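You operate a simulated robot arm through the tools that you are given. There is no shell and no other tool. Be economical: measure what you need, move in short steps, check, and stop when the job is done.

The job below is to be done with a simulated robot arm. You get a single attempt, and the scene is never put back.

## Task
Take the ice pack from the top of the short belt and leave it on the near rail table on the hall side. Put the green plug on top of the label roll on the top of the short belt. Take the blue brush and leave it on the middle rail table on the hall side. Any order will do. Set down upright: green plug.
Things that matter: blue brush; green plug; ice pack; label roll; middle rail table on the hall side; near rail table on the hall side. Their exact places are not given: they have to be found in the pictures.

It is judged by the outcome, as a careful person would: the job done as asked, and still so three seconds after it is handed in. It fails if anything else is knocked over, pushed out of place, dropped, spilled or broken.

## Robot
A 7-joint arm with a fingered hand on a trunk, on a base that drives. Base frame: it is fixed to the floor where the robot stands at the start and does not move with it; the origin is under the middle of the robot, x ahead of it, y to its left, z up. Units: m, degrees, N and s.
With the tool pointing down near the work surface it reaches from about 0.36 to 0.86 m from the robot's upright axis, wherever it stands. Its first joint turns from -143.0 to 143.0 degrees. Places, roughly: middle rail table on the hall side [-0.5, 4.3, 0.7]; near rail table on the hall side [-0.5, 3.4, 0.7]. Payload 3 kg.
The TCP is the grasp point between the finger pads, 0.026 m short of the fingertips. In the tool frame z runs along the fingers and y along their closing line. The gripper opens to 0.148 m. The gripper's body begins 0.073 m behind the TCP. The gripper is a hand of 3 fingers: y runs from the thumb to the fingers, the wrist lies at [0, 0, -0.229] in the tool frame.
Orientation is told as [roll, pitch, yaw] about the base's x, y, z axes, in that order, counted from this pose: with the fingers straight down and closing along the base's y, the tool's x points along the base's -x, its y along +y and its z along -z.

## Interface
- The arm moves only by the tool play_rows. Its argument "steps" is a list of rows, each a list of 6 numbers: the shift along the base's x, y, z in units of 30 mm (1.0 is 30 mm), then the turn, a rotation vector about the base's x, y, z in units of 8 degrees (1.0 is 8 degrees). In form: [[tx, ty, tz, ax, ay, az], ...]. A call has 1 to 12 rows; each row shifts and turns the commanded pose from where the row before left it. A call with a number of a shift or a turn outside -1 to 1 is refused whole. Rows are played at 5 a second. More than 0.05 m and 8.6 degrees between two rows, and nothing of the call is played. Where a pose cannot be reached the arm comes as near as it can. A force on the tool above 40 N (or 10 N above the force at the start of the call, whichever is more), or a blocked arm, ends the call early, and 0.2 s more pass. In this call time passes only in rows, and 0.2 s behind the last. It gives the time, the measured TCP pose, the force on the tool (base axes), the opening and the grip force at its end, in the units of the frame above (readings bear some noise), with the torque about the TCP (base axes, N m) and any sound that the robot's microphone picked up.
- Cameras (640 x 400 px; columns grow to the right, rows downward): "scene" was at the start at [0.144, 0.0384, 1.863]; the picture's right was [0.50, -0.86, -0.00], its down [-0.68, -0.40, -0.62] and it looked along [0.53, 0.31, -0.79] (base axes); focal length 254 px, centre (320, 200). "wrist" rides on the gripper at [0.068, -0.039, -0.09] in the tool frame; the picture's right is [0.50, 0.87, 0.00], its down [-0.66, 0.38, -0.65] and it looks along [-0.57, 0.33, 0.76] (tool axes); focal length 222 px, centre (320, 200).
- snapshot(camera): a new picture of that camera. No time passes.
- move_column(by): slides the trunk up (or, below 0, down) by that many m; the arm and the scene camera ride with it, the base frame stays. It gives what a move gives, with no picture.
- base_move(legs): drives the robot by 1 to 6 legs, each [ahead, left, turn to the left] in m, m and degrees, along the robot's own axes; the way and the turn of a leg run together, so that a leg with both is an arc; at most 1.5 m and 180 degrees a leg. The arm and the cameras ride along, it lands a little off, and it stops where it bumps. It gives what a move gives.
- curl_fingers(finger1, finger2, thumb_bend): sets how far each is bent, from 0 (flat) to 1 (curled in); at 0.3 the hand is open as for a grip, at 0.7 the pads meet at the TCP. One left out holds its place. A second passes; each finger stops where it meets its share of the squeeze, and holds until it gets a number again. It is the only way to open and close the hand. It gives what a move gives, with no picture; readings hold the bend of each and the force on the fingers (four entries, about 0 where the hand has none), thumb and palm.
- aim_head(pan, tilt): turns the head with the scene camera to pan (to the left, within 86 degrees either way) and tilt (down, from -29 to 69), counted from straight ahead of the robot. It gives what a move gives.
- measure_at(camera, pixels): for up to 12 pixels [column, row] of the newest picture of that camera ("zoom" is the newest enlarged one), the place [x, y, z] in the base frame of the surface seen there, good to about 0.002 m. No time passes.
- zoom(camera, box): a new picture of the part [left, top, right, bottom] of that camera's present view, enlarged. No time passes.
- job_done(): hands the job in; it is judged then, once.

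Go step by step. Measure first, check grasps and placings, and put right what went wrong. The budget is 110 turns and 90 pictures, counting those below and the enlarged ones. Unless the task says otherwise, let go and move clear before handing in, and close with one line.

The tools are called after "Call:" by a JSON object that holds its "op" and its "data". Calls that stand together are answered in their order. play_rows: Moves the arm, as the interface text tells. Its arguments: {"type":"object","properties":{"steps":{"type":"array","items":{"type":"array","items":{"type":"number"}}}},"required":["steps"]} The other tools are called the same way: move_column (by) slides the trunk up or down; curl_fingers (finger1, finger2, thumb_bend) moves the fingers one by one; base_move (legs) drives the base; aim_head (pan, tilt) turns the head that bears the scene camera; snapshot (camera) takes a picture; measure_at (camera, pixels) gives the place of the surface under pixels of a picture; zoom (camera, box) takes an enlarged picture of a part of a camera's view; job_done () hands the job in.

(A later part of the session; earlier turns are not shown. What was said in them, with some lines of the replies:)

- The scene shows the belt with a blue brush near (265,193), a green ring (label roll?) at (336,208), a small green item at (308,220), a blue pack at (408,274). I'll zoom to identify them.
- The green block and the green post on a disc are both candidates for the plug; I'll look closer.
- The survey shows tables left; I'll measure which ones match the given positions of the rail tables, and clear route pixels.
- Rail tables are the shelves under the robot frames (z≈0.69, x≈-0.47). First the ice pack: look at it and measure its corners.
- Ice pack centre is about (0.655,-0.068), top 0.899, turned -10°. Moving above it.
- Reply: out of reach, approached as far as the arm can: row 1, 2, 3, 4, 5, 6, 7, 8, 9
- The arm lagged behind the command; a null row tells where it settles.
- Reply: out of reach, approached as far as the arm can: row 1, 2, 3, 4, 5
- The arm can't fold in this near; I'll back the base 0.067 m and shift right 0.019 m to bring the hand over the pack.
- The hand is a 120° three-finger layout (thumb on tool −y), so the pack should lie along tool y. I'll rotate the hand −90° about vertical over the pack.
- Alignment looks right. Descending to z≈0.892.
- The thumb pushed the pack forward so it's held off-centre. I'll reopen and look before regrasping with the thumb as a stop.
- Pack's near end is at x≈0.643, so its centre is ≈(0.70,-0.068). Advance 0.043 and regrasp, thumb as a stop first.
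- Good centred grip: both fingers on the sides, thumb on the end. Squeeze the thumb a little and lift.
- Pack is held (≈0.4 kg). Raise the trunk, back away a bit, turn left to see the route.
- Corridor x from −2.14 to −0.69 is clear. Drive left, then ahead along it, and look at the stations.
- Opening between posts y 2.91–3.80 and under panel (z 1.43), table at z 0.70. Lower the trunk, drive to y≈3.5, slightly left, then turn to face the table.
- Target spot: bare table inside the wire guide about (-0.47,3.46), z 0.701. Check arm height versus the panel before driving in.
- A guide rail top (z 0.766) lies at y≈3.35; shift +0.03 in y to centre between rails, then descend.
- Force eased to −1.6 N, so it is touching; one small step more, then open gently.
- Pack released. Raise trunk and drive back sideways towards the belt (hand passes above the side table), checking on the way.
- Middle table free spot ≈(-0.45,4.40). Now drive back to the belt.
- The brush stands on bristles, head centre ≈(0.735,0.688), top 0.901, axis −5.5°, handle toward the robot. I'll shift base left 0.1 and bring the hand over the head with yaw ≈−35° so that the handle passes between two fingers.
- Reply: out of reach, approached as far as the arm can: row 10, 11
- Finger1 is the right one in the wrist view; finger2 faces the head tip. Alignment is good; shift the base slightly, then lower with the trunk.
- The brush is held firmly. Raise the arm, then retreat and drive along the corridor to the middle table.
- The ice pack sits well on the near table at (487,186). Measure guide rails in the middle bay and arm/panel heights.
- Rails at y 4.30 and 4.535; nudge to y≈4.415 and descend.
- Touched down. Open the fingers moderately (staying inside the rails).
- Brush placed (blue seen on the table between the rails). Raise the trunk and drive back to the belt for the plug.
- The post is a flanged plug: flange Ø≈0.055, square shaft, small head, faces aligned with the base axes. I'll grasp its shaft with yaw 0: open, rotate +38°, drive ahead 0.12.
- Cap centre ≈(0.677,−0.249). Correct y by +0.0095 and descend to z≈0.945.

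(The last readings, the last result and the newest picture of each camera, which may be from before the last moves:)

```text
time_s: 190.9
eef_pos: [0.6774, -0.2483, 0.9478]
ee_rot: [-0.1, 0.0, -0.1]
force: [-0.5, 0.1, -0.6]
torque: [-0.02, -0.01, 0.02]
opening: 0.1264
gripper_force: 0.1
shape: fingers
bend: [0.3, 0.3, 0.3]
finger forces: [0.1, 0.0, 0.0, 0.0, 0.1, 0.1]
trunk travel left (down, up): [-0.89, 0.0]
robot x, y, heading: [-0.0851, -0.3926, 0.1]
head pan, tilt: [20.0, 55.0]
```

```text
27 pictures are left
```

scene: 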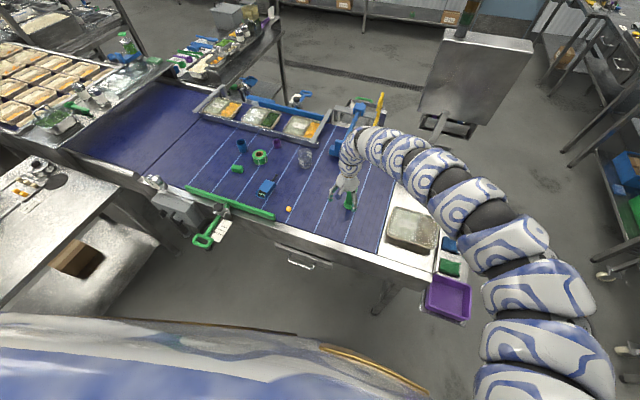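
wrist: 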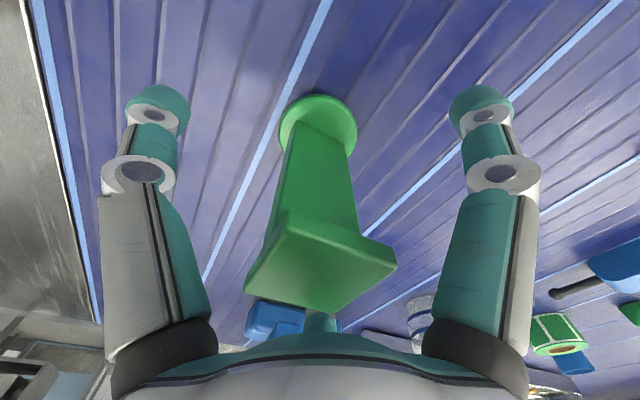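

Call:
{"op": "curl_fingers", "data": {"finger1": 0.54, "finger2": 0.54, "thumb_bend": 0.54}}

Call:
{"op": "curl_fingers", "data": {"finger1": 0.75, "finger2": 0.75, "thumb_bend": 0.75}}

Call:
{"op": "snapshot", "data": {"camera": "wrist"}}

Call:
{"op": "zoom", "data": {"camera": "scene", "box": [300, 130, 420, 230]}}

```text
time_s: 191.9
eef_pos: [0.6768, -0.2482, 0.9484]
ee_rot: [0.0, 0.0, -0.1]
force: [0.6, -0.5, -0.1]
torque: [0.0, -0.02, 0.02]
opening: 0.0497
gripper_force: 0.1
shape: fingers
bend: [0.54, 0.54, 0.54]
finger forces: [0.0, 0.0, 0.0, 0.1, 0.0, 0.0]
trunk travel left (down, up): [-0.89, 0.0]
robot x, y, heading: [-0.0854, -0.3958, -0.0]
head pan, tilt: [20.0, 55.0]
```

```text
time_s: 192.9
eef_pos: [0.6757, -0.2486, 0.948]
ee_rot: [0.0, 0.1, -0.1]
force: [0.4, 0.0, -1.5]
torque: [-0.05, -0.02, -0.02]
opening: 0.009
gripper_force: 13.5
shape: fingers
bend: [0.72, 0.63, 0.68]
finger forces: [6.6, 8.3, 0.0, 0.0, 11.3, 0.0]
trunk travel left (down, up): [-0.89, 0.0]
robot x, y, heading: [-0.0864, -0.3928, -0.2]
head pan, tilt: [20.0, 55.0]
```

```text
26 pictures are left
```

wrist: 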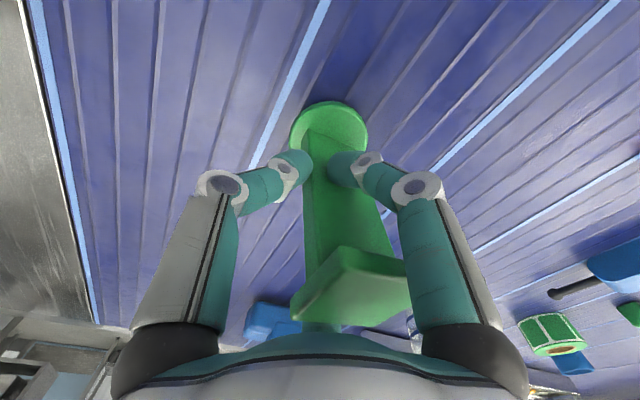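

```text
4.00 times, centred on (360, 180) of scene
```

zoom: 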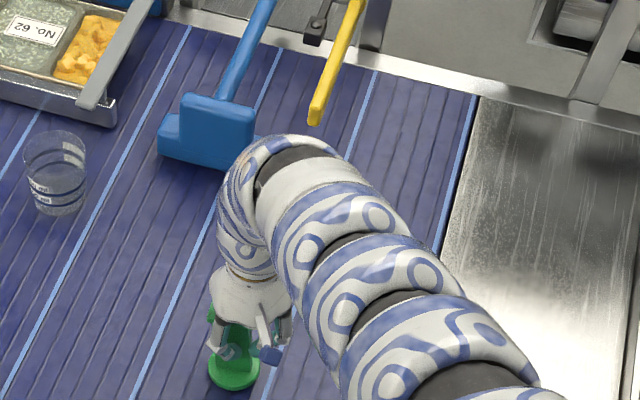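

Grasped, with the plug still upright though slightly twisted about vertical. Lift and check.

Call:
{"op": "play_rows", "data": {"steps": [[0, 0, 0.3, 0, 0, 0], [0, 0, 0.6, 0, 0, 0], [0, 0, 0.8, 0, 0, 0], [0, 0, 0.8, 0, 0, 0], [0, 0, 0.8, 0, 0, 0]]}}

Call:
{"op": "snapshot", "data": {"camera": "wrist"}}

Call:
{"op": "zoom", "data": {"camera": "scene", "box": [300, 130, 420, 230]}}

```text
time_s: 194.1
eef_pos: [0.6759, -0.2494, 1.0441]
ee_rot: [0.0, 0.2, -0.1]
force: [0.4, 0.3, -1.4]
torque: [-0.05, -0.01, 0.0]
opening: 0.0084
gripper_force: 12.6
shape: fingers
bend: [0.72, 0.63, 0.68]
finger forces: [6.7, 8.2, 0.0, 0.0, 10.6, 0.0]
trunk travel left (down, up): [-0.89, 0.0]
robot x, y, heading: [-0.0877, -0.3908, 0.0]
head pan, tilt: [20.0, 55.0]
```

```text
24 pictures are left
```

wrist: 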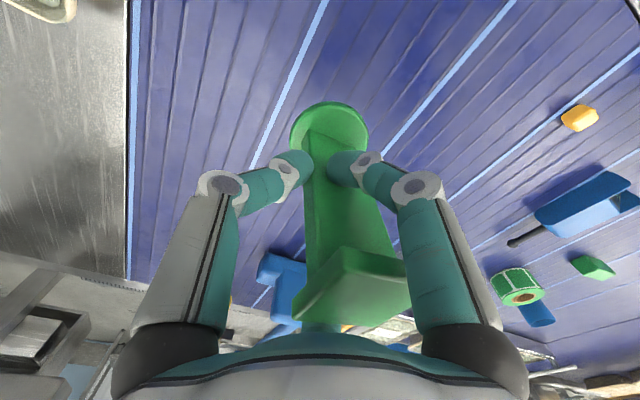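

```text
4.00 times, centred on (360, 180) of scene
```

zoom: 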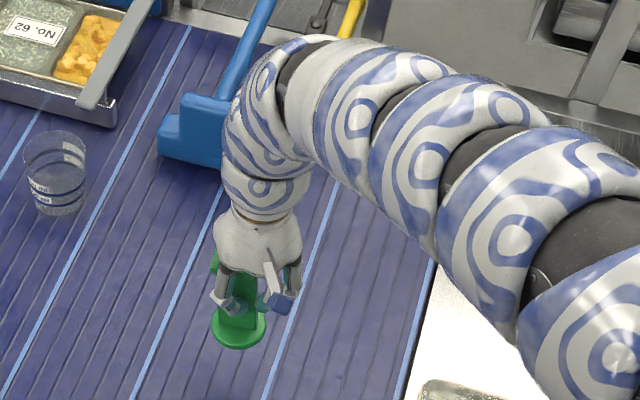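

Held steadily. Measure the flange rim to get its centre and tilt relative to the TCP.

Call:
{"op": "measure_at", "data": {"camera": "wrist", "pixels": [[294, 130], [300, 117], [315, 108], [330, 105], [345, 108], [358, 117], [364, 130], [300, 140], [340, 270], [395, 290], [350, 255], [310, 310]]}}

Call:
{"op": "zoom", "data": {"camera": "wrist", "box": [270, 90, 390, 165]}}

```text
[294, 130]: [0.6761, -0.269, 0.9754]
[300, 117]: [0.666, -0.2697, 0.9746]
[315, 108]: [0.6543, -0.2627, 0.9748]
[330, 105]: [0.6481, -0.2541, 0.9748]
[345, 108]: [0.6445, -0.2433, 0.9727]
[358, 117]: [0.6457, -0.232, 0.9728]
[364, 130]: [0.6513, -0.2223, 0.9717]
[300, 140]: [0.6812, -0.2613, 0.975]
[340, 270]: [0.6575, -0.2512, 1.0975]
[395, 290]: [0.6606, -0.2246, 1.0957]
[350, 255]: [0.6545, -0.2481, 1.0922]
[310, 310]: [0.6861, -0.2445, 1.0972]
```

```text
5.33 times, centred on (330, 128) of wrist
```

zoom: 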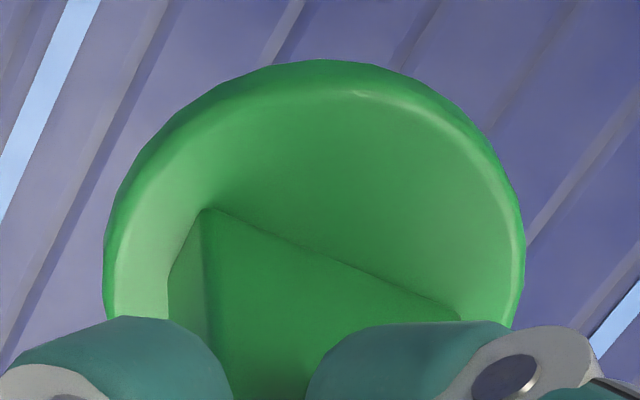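

The flange dips ~3.5° toward +y (z 0.975→0.972). I'll correct by +3.5° about x and remeasure.

Call:
{"op": "play_rows", "data": {"steps": [[0, 0, 0, 0.44, 0, 0], [0, 0, 0, 0, 0, 0]]}}

Call:
{"op": "zoom", "data": {"camera": "wrist", "box": [270, 90, 430, 340]}}

Call:
{"op": "measure_at", "data": {"camera": "wrist", "pixels": [[294, 130], [300, 117], [315, 108], [330, 105], [345, 108], [358, 117], [364, 130], [320, 290], [345, 265], [370, 280], [395, 290], [350, 310]]}}

```text
time_s: 194.7
eef_pos: [0.6769, -0.2477, 1.0452]
ee_rot: [3.5, 0.1, 0.0]
force: [-0.4, 0.4, -1.3]
torque: [-0.02, -0.02, -0.01]
opening: 0.0081
gripper_force: 12.5
shape: fingers
bend: [0.72, 0.63, 0.68]
finger forces: [6.7, 8.1, 0.0, 0.0, 10.7, 0.1]
trunk travel left (down, up): [-0.89, 0.0]
robot x, y, heading: [-0.086, -0.3937, -0.2]
head pan, tilt: [20.0, 55.0]
```

```text
1.60 times, centred on (350, 215) of wrist
```

zoom: 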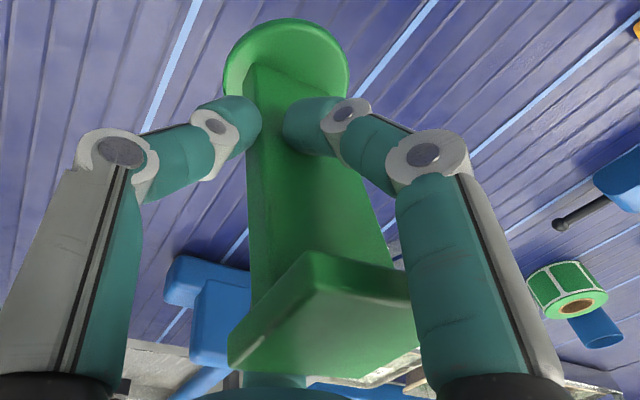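

```text
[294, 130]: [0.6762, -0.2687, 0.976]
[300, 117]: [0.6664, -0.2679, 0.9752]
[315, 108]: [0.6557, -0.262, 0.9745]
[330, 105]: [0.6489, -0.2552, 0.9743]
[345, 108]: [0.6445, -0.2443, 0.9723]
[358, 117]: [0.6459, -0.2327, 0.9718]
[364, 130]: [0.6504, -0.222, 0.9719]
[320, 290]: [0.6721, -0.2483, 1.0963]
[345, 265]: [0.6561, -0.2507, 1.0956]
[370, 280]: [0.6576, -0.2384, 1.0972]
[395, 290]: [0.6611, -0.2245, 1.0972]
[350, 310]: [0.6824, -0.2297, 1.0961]
```

Call:
{"op": "snapshot", "data": {"camera": "wrist"}}

Call:
{"op": "measure_at", "data": {"camera": "wrist", "pixels": [[294, 130], [300, 117], [315, 108], [330, 105], [345, 108], [358, 117], [364, 130], [320, 290], [345, 265], [370, 280], [395, 290], [350, 310]]}}

```text
20 pictures are left
```

wrist: 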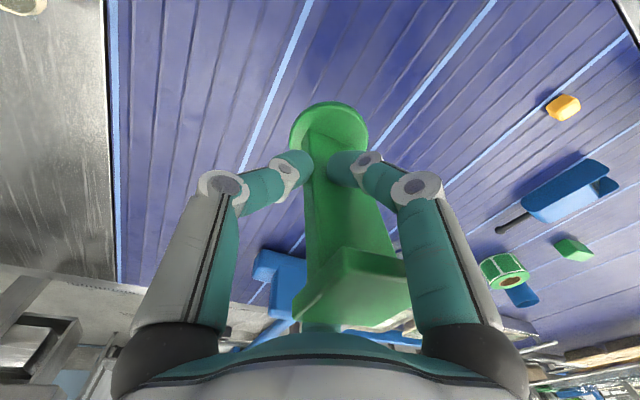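

```text
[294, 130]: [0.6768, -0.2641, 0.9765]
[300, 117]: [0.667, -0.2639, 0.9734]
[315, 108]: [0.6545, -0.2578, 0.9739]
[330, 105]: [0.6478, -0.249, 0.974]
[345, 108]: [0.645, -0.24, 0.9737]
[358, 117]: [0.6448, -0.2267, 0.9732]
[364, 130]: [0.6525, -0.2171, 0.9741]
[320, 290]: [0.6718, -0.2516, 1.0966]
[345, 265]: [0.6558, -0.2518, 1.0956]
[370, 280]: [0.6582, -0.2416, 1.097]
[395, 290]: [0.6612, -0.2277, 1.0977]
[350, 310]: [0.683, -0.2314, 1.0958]
```

The flange is now level (z≈0.974), centre ≈(0.674,−0.2365). Shift base left 0.56, then ahead 0.06, and measure the roll again.

Call:
{"op": "base_move", "data": {"legs": [[0, 0.56, 0.2], [0.06, 0, 0]]}}

Call:
{"op": "snapshot", "data": {"camera": "wrist"}}

Call:
{"op": "aim_head", "data": {"pan": 12, "tilt": 58}}

Call:
{"op": "snapshot", "data": {"camera": "scene"}}

```text
time_s: 198.4
eef_pos: [0.7354, 0.3142, 1.0435]
ee_rot: [3.6, 0.2, 0.2]
force: [-0.3, 1.1, -2.5]
torque: [-0.04, 0.02, -0.01]
opening: 0.0082
gripper_force: 12.7
shape: fingers
bend: [0.72, 0.63, 0.68]
finger forces: [6.6, 8.2, 0.0, 0.1, 10.5, 0.0]
trunk travel left (down, up): [-0.89, 0.0]
robot x, y, heading: [-0.0281, 0.168, 0.3]
head pan, tilt: [20.0, 55.0]
```

```text
19 pictures are left
```

wrist: 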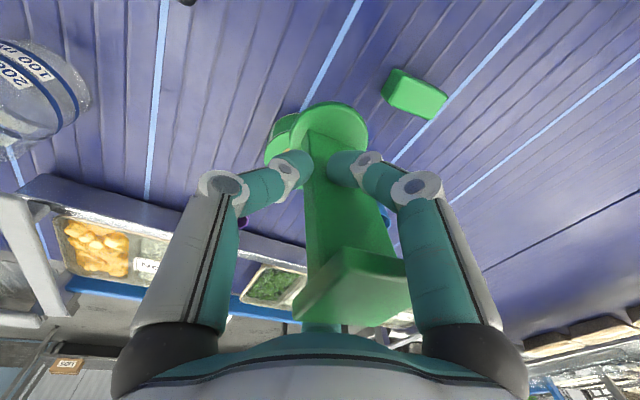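

```text
time_s: 199.1
eef_pos: [0.7335, 0.3133, 1.0441]
ee_rot: [3.5, 0.1, 0.3]
force: [0.4, 0.0, -2.1]
torque: [-0.06, 0.01, 0.02]
opening: 0.008
gripper_force: 13.0
shape: fingers
bend: [0.72, 0.63, 0.68]
finger forces: [6.6, 8.0, 0.1, 0.0, 10.5, 0.0]
trunk travel left (down, up): [-0.89, 0.0]
robot x, y, heading: [-0.0275, 0.1663, 0.4]
head pan, tilt: [12.0, 58.0]
```

```text
18 pictures are left
```

scene: 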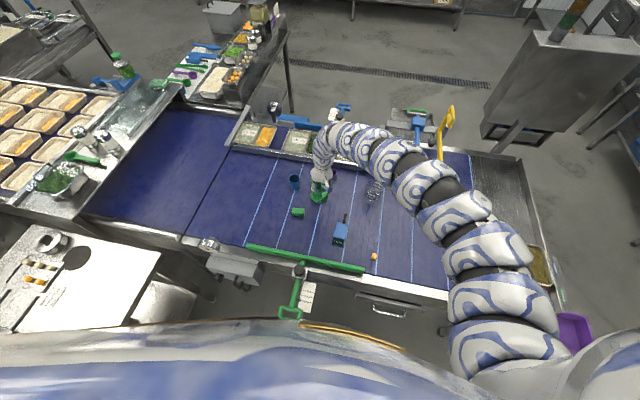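

Call:
{"op": "zoom", "data": {"camera": "scene", "box": [290, 150, 354, 220]}}

Call:
{"op": "zoom", "data": {"camera": "wrist", "box": [240, 90, 400, 190]}}

```text
5.71 times, centred on (322, 185) of scene
```

zoom: 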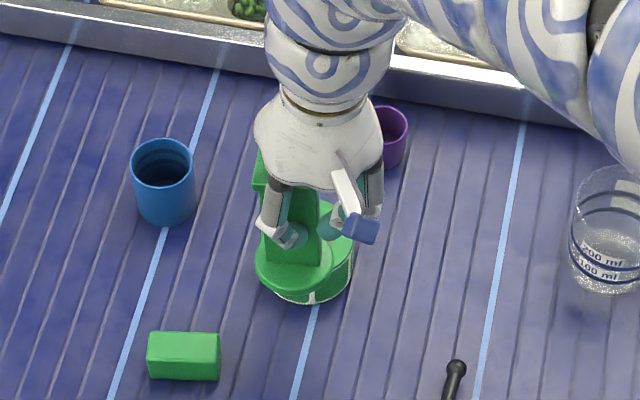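

```text
4.00 times, centred on (320, 140) of wrist
```

zoom: 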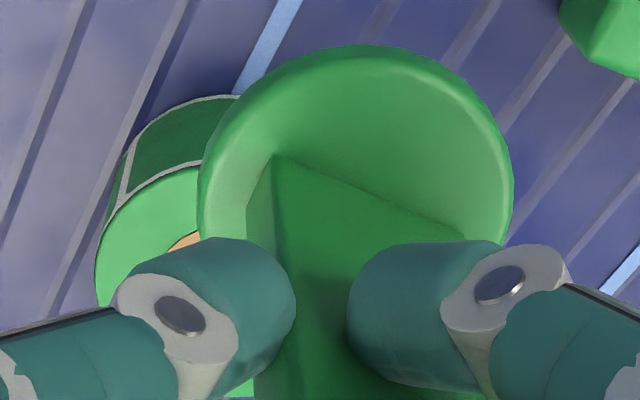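

The plug hides the roll; move right 0.13 to measure the roll rim accurately.

Call:
{"op": "base_move", "data": {"legs": [[0, -0.13, -0.3]]}}

Call:
{"op": "zoom", "data": {"camera": "scene", "box": [290, 150, 354, 220]}}

```text
time_s: 200.4
eef_pos: [0.7353, 0.1803, 1.0453]
ee_rot: [3.6, 0.1, 0.2]
force: [-0.2, -0.9, -1.9]
torque: [0.0, 0.03, -0.01]
opening: 0.008
gripper_force: 12.7
shape: fingers
bend: [0.72, 0.63, 0.68]
finger forces: [6.7, 8.1, 0.0, 0.0, 10.8, 0.1]
trunk travel left (down, up): [-0.89, 0.0]
robot x, y, heading: [-0.0278, 0.035, -0.0]
head pan, tilt: [12.0, 58.0]
```

```text
5.71 times, centred on (322, 185) of scene
```

zoom: 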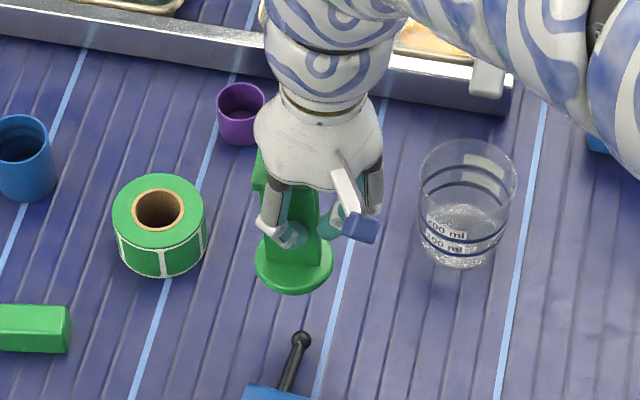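

Call:
{"op": "measure_at", "data": {"camera": "zoom", "pixels": [[118, 212], [201, 212], [158, 179], [158, 243], [128, 190], [190, 190], [128, 234], [190, 235], [262, 265], [328, 262], [294, 283], [275, 278]]}}

```text
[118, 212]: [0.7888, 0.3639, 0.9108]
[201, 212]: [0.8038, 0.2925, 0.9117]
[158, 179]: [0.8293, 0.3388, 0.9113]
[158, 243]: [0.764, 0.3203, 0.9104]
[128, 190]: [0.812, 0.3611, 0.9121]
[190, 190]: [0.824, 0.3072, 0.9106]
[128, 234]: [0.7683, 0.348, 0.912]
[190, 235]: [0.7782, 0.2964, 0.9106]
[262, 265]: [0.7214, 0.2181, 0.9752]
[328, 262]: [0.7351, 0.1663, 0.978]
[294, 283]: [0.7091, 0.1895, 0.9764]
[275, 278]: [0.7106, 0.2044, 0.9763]
```

Roll centre (0.796,0.3285), top 0.911. The flange centre is offset (−0.003,+0.012) from the TCP, so TCP target is ≈(0.7995,0.317). Move left by base and ahead by arm.

Call:
{"op": "base_move", "data": {"legs": [[0, 0.134, 0]]}}

Call:
{"op": "play_rows", "data": {"steps": [[0.7, 0, 0, 0, 0, 0], [0.7, 0, 0, 0, 0, 0], [0.7, 0, 0, 0, 0, 0], [0, 0, 0, 0, 0, 0]]}}

```text
time_s: 201.7
eef_pos: [0.7353, 0.3166, 1.0458]
ee_rot: [3.5, 0.2, 0.1]
force: [-0.4, 1.1, -2.1]
torque: [-0.03, 0.0, -0.02]
opening: 0.0078
gripper_force: 12.1
shape: fingers
bend: [0.72, 0.63, 0.68]
finger forces: [6.8, 7.9, 0.0, 0.0, 10.5, 0.1]
trunk travel left (down, up): [-0.89, 0.0]
robot x, y, heading: [-0.0298, 0.1714, 0.3]
head pan, tilt: [12.0, 58.0]
```

```text
time_s: 202.7
eef_pos: [0.7969, 0.3149, 1.0457]
ee_rot: [3.6, 0.2, 0.1]
force: [-0.3, 0.2, -2.0]
torque: [-0.05, -0.01, 0.0]
opening: 0.0073
gripper_force: 13.1
shape: fingers
bend: [0.72, 0.63, 0.68]
finger forces: [6.8, 8.2, 0.0, 0.1, 10.6, 0.0]
trunk travel left (down, up): [-0.89, 0.0]
robot x, y, heading: [-0.0264, 0.1732, 0.2]
head pan, tilt: [12.0, 58.0]
```

Reached (0.797,0.315). Check flange versus roll in both views before lowering.

Call:
{"op": "snapshot", "data": {"camera": "wrist"}}

Call:
{"op": "measure_at", "data": {"camera": "wrist", "pixels": [[294, 130], [300, 117], [315, 108], [330, 105], [345, 108], [358, 117], [364, 130]]}}

Call:
{"op": "zoom", "data": {"camera": "scene", "box": [290, 140, 354, 210]}}

```text
14 pictures are left
```

wrist: 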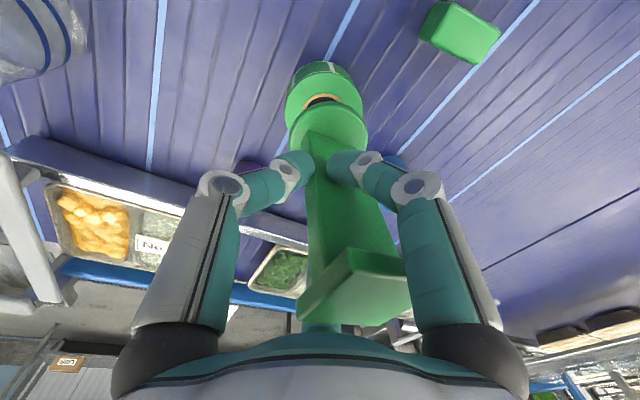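

```text
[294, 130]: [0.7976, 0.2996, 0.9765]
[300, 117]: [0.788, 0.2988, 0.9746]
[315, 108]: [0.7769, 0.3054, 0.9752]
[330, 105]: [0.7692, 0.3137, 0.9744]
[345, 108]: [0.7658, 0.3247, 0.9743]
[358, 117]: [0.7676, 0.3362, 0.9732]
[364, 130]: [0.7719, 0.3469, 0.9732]
```

```text
5.71 times, centred on (322, 175) of scene
```

zoom: 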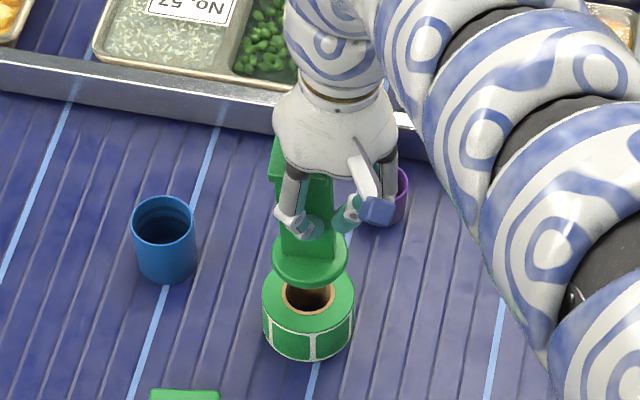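

Flange centre is ≈(0.794,0.3275), within 2 mm, with ~2° residual tilt. Correct slightly and lower to just above contact.

Call:
{"op": "play_rows", "data": {"steps": [[0.07, 0, 0, 0.19, 0, 0], [0, 0, -0.5, 0, 0, 0], [0, 0, -0.5, 0, 0, 0], [0, 0, -0.5, 0, 0, 0]]}}

Call:
{"op": "play_rows", "data": {"steps": [[0, 0, -0.1, 0, 0, 0]]}}

Call:
{"op": "play_rows", "data": {"steps": [[0, 0, -0.07, 0, 0, 0]]}}

```text
time_s: 203.7
eef_pos: [0.7904, 0.3117, 1.007]
ee_rot: [5.0, 0.1, 0.2]
force: [0.3, 0.1, -1.8]
torque: [-0.06, 0.0, -0.02]
opening: 0.0067
gripper_force: 12.2
shape: fingers
bend: [0.72, 0.63, 0.67]
finger forces: [6.7, 8.0, 0.0, 0.0, 10.3, 0.0]
out of reach, approached as far as the arm can: row 3, 4
trunk travel left (down, up): [-0.89, 0.0]
robot x, y, heading: [-0.0307, 0.172, 0.3]
head pan, tilt: [12.0, 58.0]
```

```text
time_s: 204.1
eef_pos: [0.7902, 0.31, 1.0038]
ee_rot: [5.0, 0.1, 0.1]
force: [0.3, -0.4, -1.4]
torque: [-0.01, 0.02, 0.01]
opening: 0.0067
gripper_force: 12.3
shape: fingers
bend: [0.72, 0.63, 0.67]
finger forces: [6.7, 8.1, 0.0, 0.0, 10.0, 0.0]
trunk travel left (down, up): [-0.89, 0.0]
robot x, y, heading: [-0.0288, 0.1695, 0.3]
head pan, tilt: [12.0, 58.0]
```

```text
time_s: 204.5
eef_pos: [0.7893, 0.3101, 1.0035]
ee_rot: [5.0, 0.1, 0.0]
force: [0.2, -1.3, -1.6]
torque: [-0.03, -0.01, 0.02]
opening: 0.0068
gripper_force: 13.3
shape: fingers
bend: [0.72, 0.63, 0.67]
finger forces: [6.6, 8.0, 0.0, 0.0, 10.0, 0.0]
trunk travel left (down, up): [-0.89, 0.0]
robot x, y, heading: [-0.0271, 0.171, 0.2]
head pan, tilt: [12.0, 58.0]
```

The arm is at its outer reach; fix x,y with the base (+9 mm, +5 mm) and lower with the trunk.

Call:
{"op": "base_move", "data": {"legs": [[0.009, 0.005, 0]]}}

Call:
{"op": "snapshot", "data": {"camera": "wrist"}}

Call:
{"op": "measure_at", "data": {"camera": "wrist", "pixels": [[294, 130], [300, 117], [315, 108], [330, 105], [345, 108], [358, 117], [364, 130], [306, 88], [320, 80], [340, 82], [355, 95], [298, 100]]}}

```text
time_s: 205.3
eef_pos: [0.7973, 0.3155, 1.0036]
ee_rot: [5.0, 0.2, 0.0]
force: [0.0, 0.8, -1.9]
torque: [-0.06, 0.03, -0.02]
opening: 0.0069
gripper_force: 12.4
shape: fingers
bend: [0.72, 0.63, 0.67]
finger forces: [6.7, 8.1, 0.1, 0.0, 10.0, 0.1]
trunk travel left (down, up): [-0.89, 0.0]
robot x, y, heading: [-0.0231, 0.1749, 0.1]
head pan, tilt: [12.0, 58.0]
```

```text
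12 pictures are left
```

wrist: 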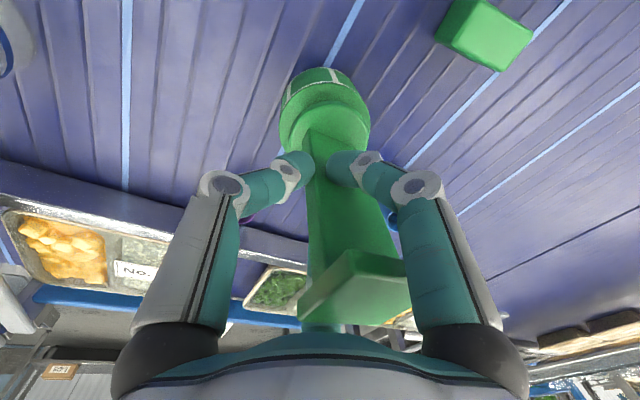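

```text
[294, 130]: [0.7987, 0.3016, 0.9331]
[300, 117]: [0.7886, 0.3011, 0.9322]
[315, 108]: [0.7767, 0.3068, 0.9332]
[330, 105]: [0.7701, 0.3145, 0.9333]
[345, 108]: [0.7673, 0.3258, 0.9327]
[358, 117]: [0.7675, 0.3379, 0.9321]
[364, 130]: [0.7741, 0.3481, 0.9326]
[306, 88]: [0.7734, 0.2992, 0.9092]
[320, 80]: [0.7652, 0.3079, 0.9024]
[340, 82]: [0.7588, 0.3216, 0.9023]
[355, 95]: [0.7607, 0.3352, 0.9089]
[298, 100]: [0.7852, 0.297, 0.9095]
```

Flange is level at 0.9327 and centred ≈(0.795,0.329). Lower ~8 mm by trunk, then finely.

Call:
{"op": "move_column", "data": {"by": -0.007}}

Call:
{"op": "move_column", "data": {"by": -0.002}}

```text
time_s: 205.8
eef_pos: [0.7983, 0.3163, 0.9975]
ee_rot: [5.0, 0.2, 0.1]
force: [0.2, 1.0, -1.5]
torque: [-0.04, -0.02, -0.03]
opening: 0.0066
gripper_force: 12.4
shape: fingers
bend: [0.72, 0.63, 0.67]
finger forces: [6.7, 8.0, 0.1, 0.1, 10.0, 0.1]
trunk travel left (down, up): [-0.883, 0.007]
robot x, y, heading: [-0.0185, 0.1756, 0.1]
head pan, tilt: [12.0, 58.0]
```

```text
time_s: 206.3
eef_pos: [0.7979, 0.3155, 0.9945]
ee_rot: [5.0, 0.1, 0.1]
force: [-0.1, -0.2, -0.7]
torque: [-0.04, 0.0, 0.04]
opening: 0.0067
gripper_force: 12.6
shape: fingers
bend: [0.72, 0.63, 0.67]
finger forces: [6.8, 8.0, 0.0, 0.1, 10.0, 0.0]
trunk travel left (down, up): [-0.881, 0.009]
robot x, y, heading: [-0.0206, 0.1718, 0.1]
head pan, tilt: [12.0, 58.0]
```

Call:
{"op": "move_column", "data": {"by": -0.001}}

Call:
{"op": "move_column", "data": {"by": -0.001}}

```text
time_s: 206.8
eef_pos: [0.7978, 0.3142, 0.9938]
ee_rot: [5.0, 0.2, 0.2]
force: [0.6, -0.4, -2.5]
torque: [-0.02, 0.0, 0.0]
opening: 0.0068
gripper_force: 12.7
shape: fingers
bend: [0.72, 0.63, 0.67]
finger forces: [6.5, 7.9, 0.0, 0.0, 9.9, 0.0]
trunk travel left (down, up): [-0.88, 0.01]
robot x, y, heading: [-0.0198, 0.1723, 0.1]
head pan, tilt: [12.0, 58.0]
```

```text
time_s: 207.4
eef_pos: [0.7973, 0.3168, 0.9928]
ee_rot: [5.1, 0.2, 0.2]
force: [-1.2, -0.7, -0.7]
torque: [-0.04, 0.01, 0.02]
opening: 0.0068
gripper_force: 12.9
shape: fingers
bend: [0.72, 0.63, 0.67]
finger forces: [6.9, 8.0, 0.0, 0.1, 10.4, 0.0]
trunk travel left (down, up): [-0.879, 0.011]
robot x, y, heading: [-0.0229, 0.1733, 0.4]
head pan, tilt: [12.0, 58.0]
```

Call:
{"op": "move_column", "data": {"by": -0.0015}}

Call:
{"op": "move_column", "data": {"by": -0.001}}

Call:
{"op": "zoom", "data": {"camera": "scene", "box": [290, 140, 354, 210]}}

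```text
time_s: 207.9
eef_pos: [0.7975, 0.3151, 0.9921]
ee_rot: [5.0, 0.1, 0.1]
force: [0.1, -1.5, 1.8]
torque: [-0.02, -0.01, 0.02]
opening: 0.0067
gripper_force: 13.4
shape: fingers
bend: [0.72, 0.63, 0.67]
finger forces: [7.4, 8.7, 0.1, 0.1, 11.3, 0.1]
trunk travel left (down, up): [-0.878, 0.012]
robot x, y, heading: [-0.0164, 0.1735, 0.2]
head pan, tilt: [12.0, 58.0]
```

```text
time_s: 208.4
eef_pos: [0.797, 0.3152, 0.9915]
ee_rot: [5.0, 0.1, 0.0]
force: [-0.4, -2.0, 5.8]
torque: [0.02, -0.02, 0.0]
opening: 0.0065
gripper_force: 14.4
shape: fingers
bend: [0.72, 0.63, 0.67]
finger forces: [8.0, 9.4, 0.0, 0.0, 12.0, 0.0]
trunk travel left (down, up): [-0.876, 0.013]
robot x, y, heading: [-0.0176, 0.175, 0.1]
head pan, tilt: [12.0, 58.0]
```

```text
5.71 times, centred on (322, 175) of scene
```

zoom: 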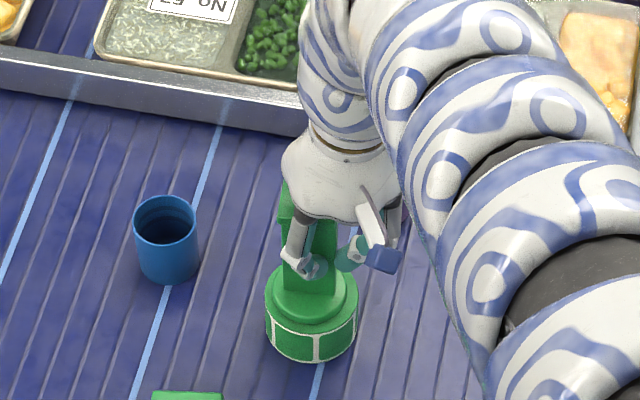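

Seated concentrically on the roll (contact force up). Release gently in small equal openings.

Call:
{"op": "curl_fingers", "data": {"finger1": 0.67, "finger2": 0.58, "thumb_bend": 0.62}}

Call:
{"op": "curl_fingers", "data": {"finger1": 0.3, "finger2": 0.3, "thumb_bend": 0.3}}

Call:
{"op": "snapshot", "data": {"camera": "wrist"}}

```text
time_s: 209.4
eef_pos: [0.7973, 0.3152, 0.9901]
ee_rot: [5.0, 0.0, 0.1]
force: [-0.2, 0.0, 0.4]
torque: [-0.03, 0.02, -0.02]
opening: 0.0161
gripper_force: 0.6
shape: fingers
bend: [0.67, 0.57, 0.62]
finger forces: [0.8, 0.1, 0.0, 0.0, 0.0, 0.0]
trunk travel left (down, up): [-0.876, 0.013]
robot x, y, heading: [-0.0207, 0.1756, 0.3]
head pan, tilt: [12.0, 58.0]
```

```text
time_s: 210.4
eef_pos: [0.7972, 0.3153, 0.9905]
ee_rot: [5.0, 0.0, 0.2]
force: [-0.6, 0.0, 0.2]
torque: [0.02, 0.01, 0.01]
opening: 0.1263
gripper_force: 0.0
shape: fingers
bend: [0.3, 0.3, 0.3]
finger forces: [0.0, 0.1, 0.1, 0.1, 0.0, 0.0]
trunk travel left (down, up): [-0.876, 0.013]
robot x, y, heading: [-0.0189, 0.1771, 0.2]
head pan, tilt: [12.0, 58.0]
```

```text
10 pictures are left
```

wrist: 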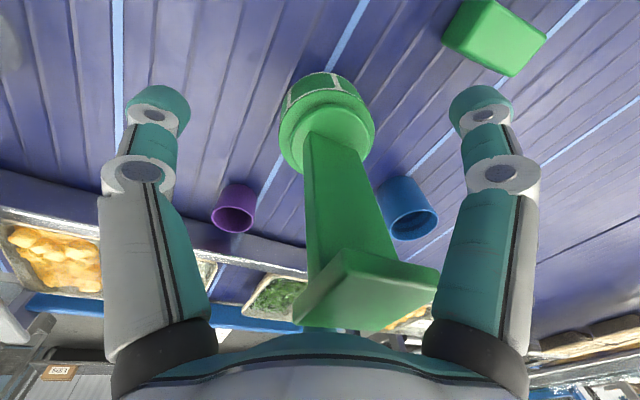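

The plug stands by itself. Rise straight up.

Call:
{"op": "play_rows", "data": {"steps": [[0, 0, 0.6, 0, 0, 0], [0, 0, 0.7, 0, 0, 0], [0, 0, 0.7, 0, 0, 0]]}}

Call:
{"op": "play_rows", "data": {"steps": [[0, 0, 0.8, 0, 0, 0], [0, 0, 0.8, 0, 0, 0], [0, 0, 0.8, 0, 0, 0]]}}

```text
time_s: 211.2
eef_pos: [0.797, 0.3169, 1.0498]
ee_rot: [5.0, 0.2, 0.1]
force: [0.1, 0.4, -0.2]
torque: [0.05, -0.02, -0.02]
opening: 0.1265
gripper_force: 0.0
shape: fingers
bend: [0.3, 0.3, 0.3]
finger forces: [0.0, 0.0, 0.1, 0.1, 0.0, 0.1]
trunk travel left (down, up): [-0.876, 0.013]
robot x, y, heading: [-0.0212, 0.1735, 0.3]
head pan, tilt: [12.0, 58.0]
```

```text
time_s: 212.0
eef_pos: [0.7981, 0.3139, 1.1219]
ee_rot: [5.1, 0.1, 0.1]
force: [-0.3, 0.0, 0.8]
torque: [-0.03, -0.04, 0.01]
opening: 0.1267
gripper_force: 0.1
shape: fingers
bend: [0.3, 0.3, 0.3]
finger forces: [0.0, 0.0, 0.0, 0.0, 0.1, 0.0]
trunk travel left (down, up): [-0.876, 0.013]
robot x, y, heading: [-0.0184, 0.1728, 0.0]
head pan, tilt: [12.0, 58.0]
```

Clear above the plug (tips at 1.095). Back the base away and check the final state.

Call:
{"op": "base_move", "data": {"legs": [[-0.35, 0, 0]]}}

Call:
{"op": "snapshot", "data": {"camera": "scene"}}

Call:
{"op": "zoom", "data": {"camera": "wrist", "box": [160, 0, 480, 300]}}

```text
time_s: 214.3
eef_pos: [0.4417, 0.3132, 1.1211]
ee_rot: [5.1, 0.1, 0.2]
force: [-0.4, -0.1, 0.1]
torque: [-0.03, -0.01, -0.02]
opening: 0.1266
gripper_force: 0.1
shape: fingers
bend: [0.3, 0.3, 0.3]
finger forces: [0.1, 0.0, 0.0, 0.0, 0.1, 0.0]
trunk travel left (down, up): [-0.876, 0.013]
robot x, y, heading: [-0.3776, 0.1743, 0.1]
head pan, tilt: [12.0, 58.0]
```

```text
9 pictures are left
```

scene: 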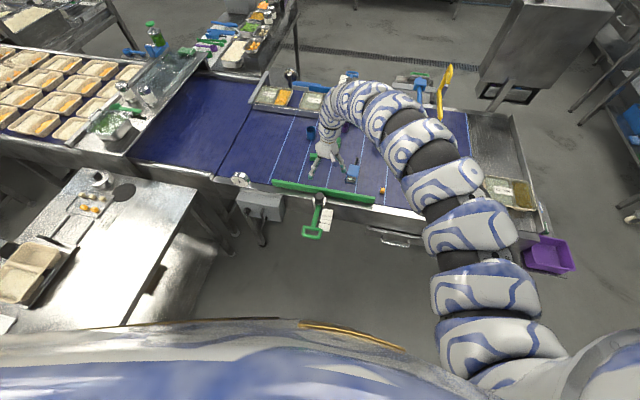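

```text
1.33 times, centred on (320, 150) of wrist
```

zoom: 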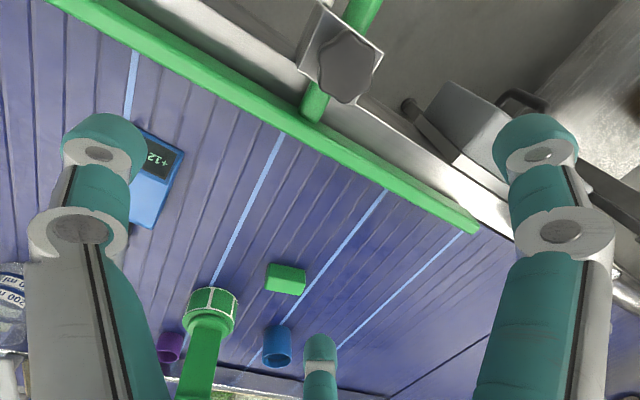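

The wrist view shows the green plug upright and centred on the label roll, nothing else disturbed. The ice pack and brush were seen resting on their tables. Handing in.

Call:
{"op": "job_done", "data": {}}

```text
The job is handed in.
```

I handed the job in with all three items placed: the ice pack on the near rail table, the blue brush on the middle rail table, and the green plug upright on the label roll. I took the tall green post with the round flange to be the plug; the belt also had a plain green block, and nothing in the task said which one was meant.
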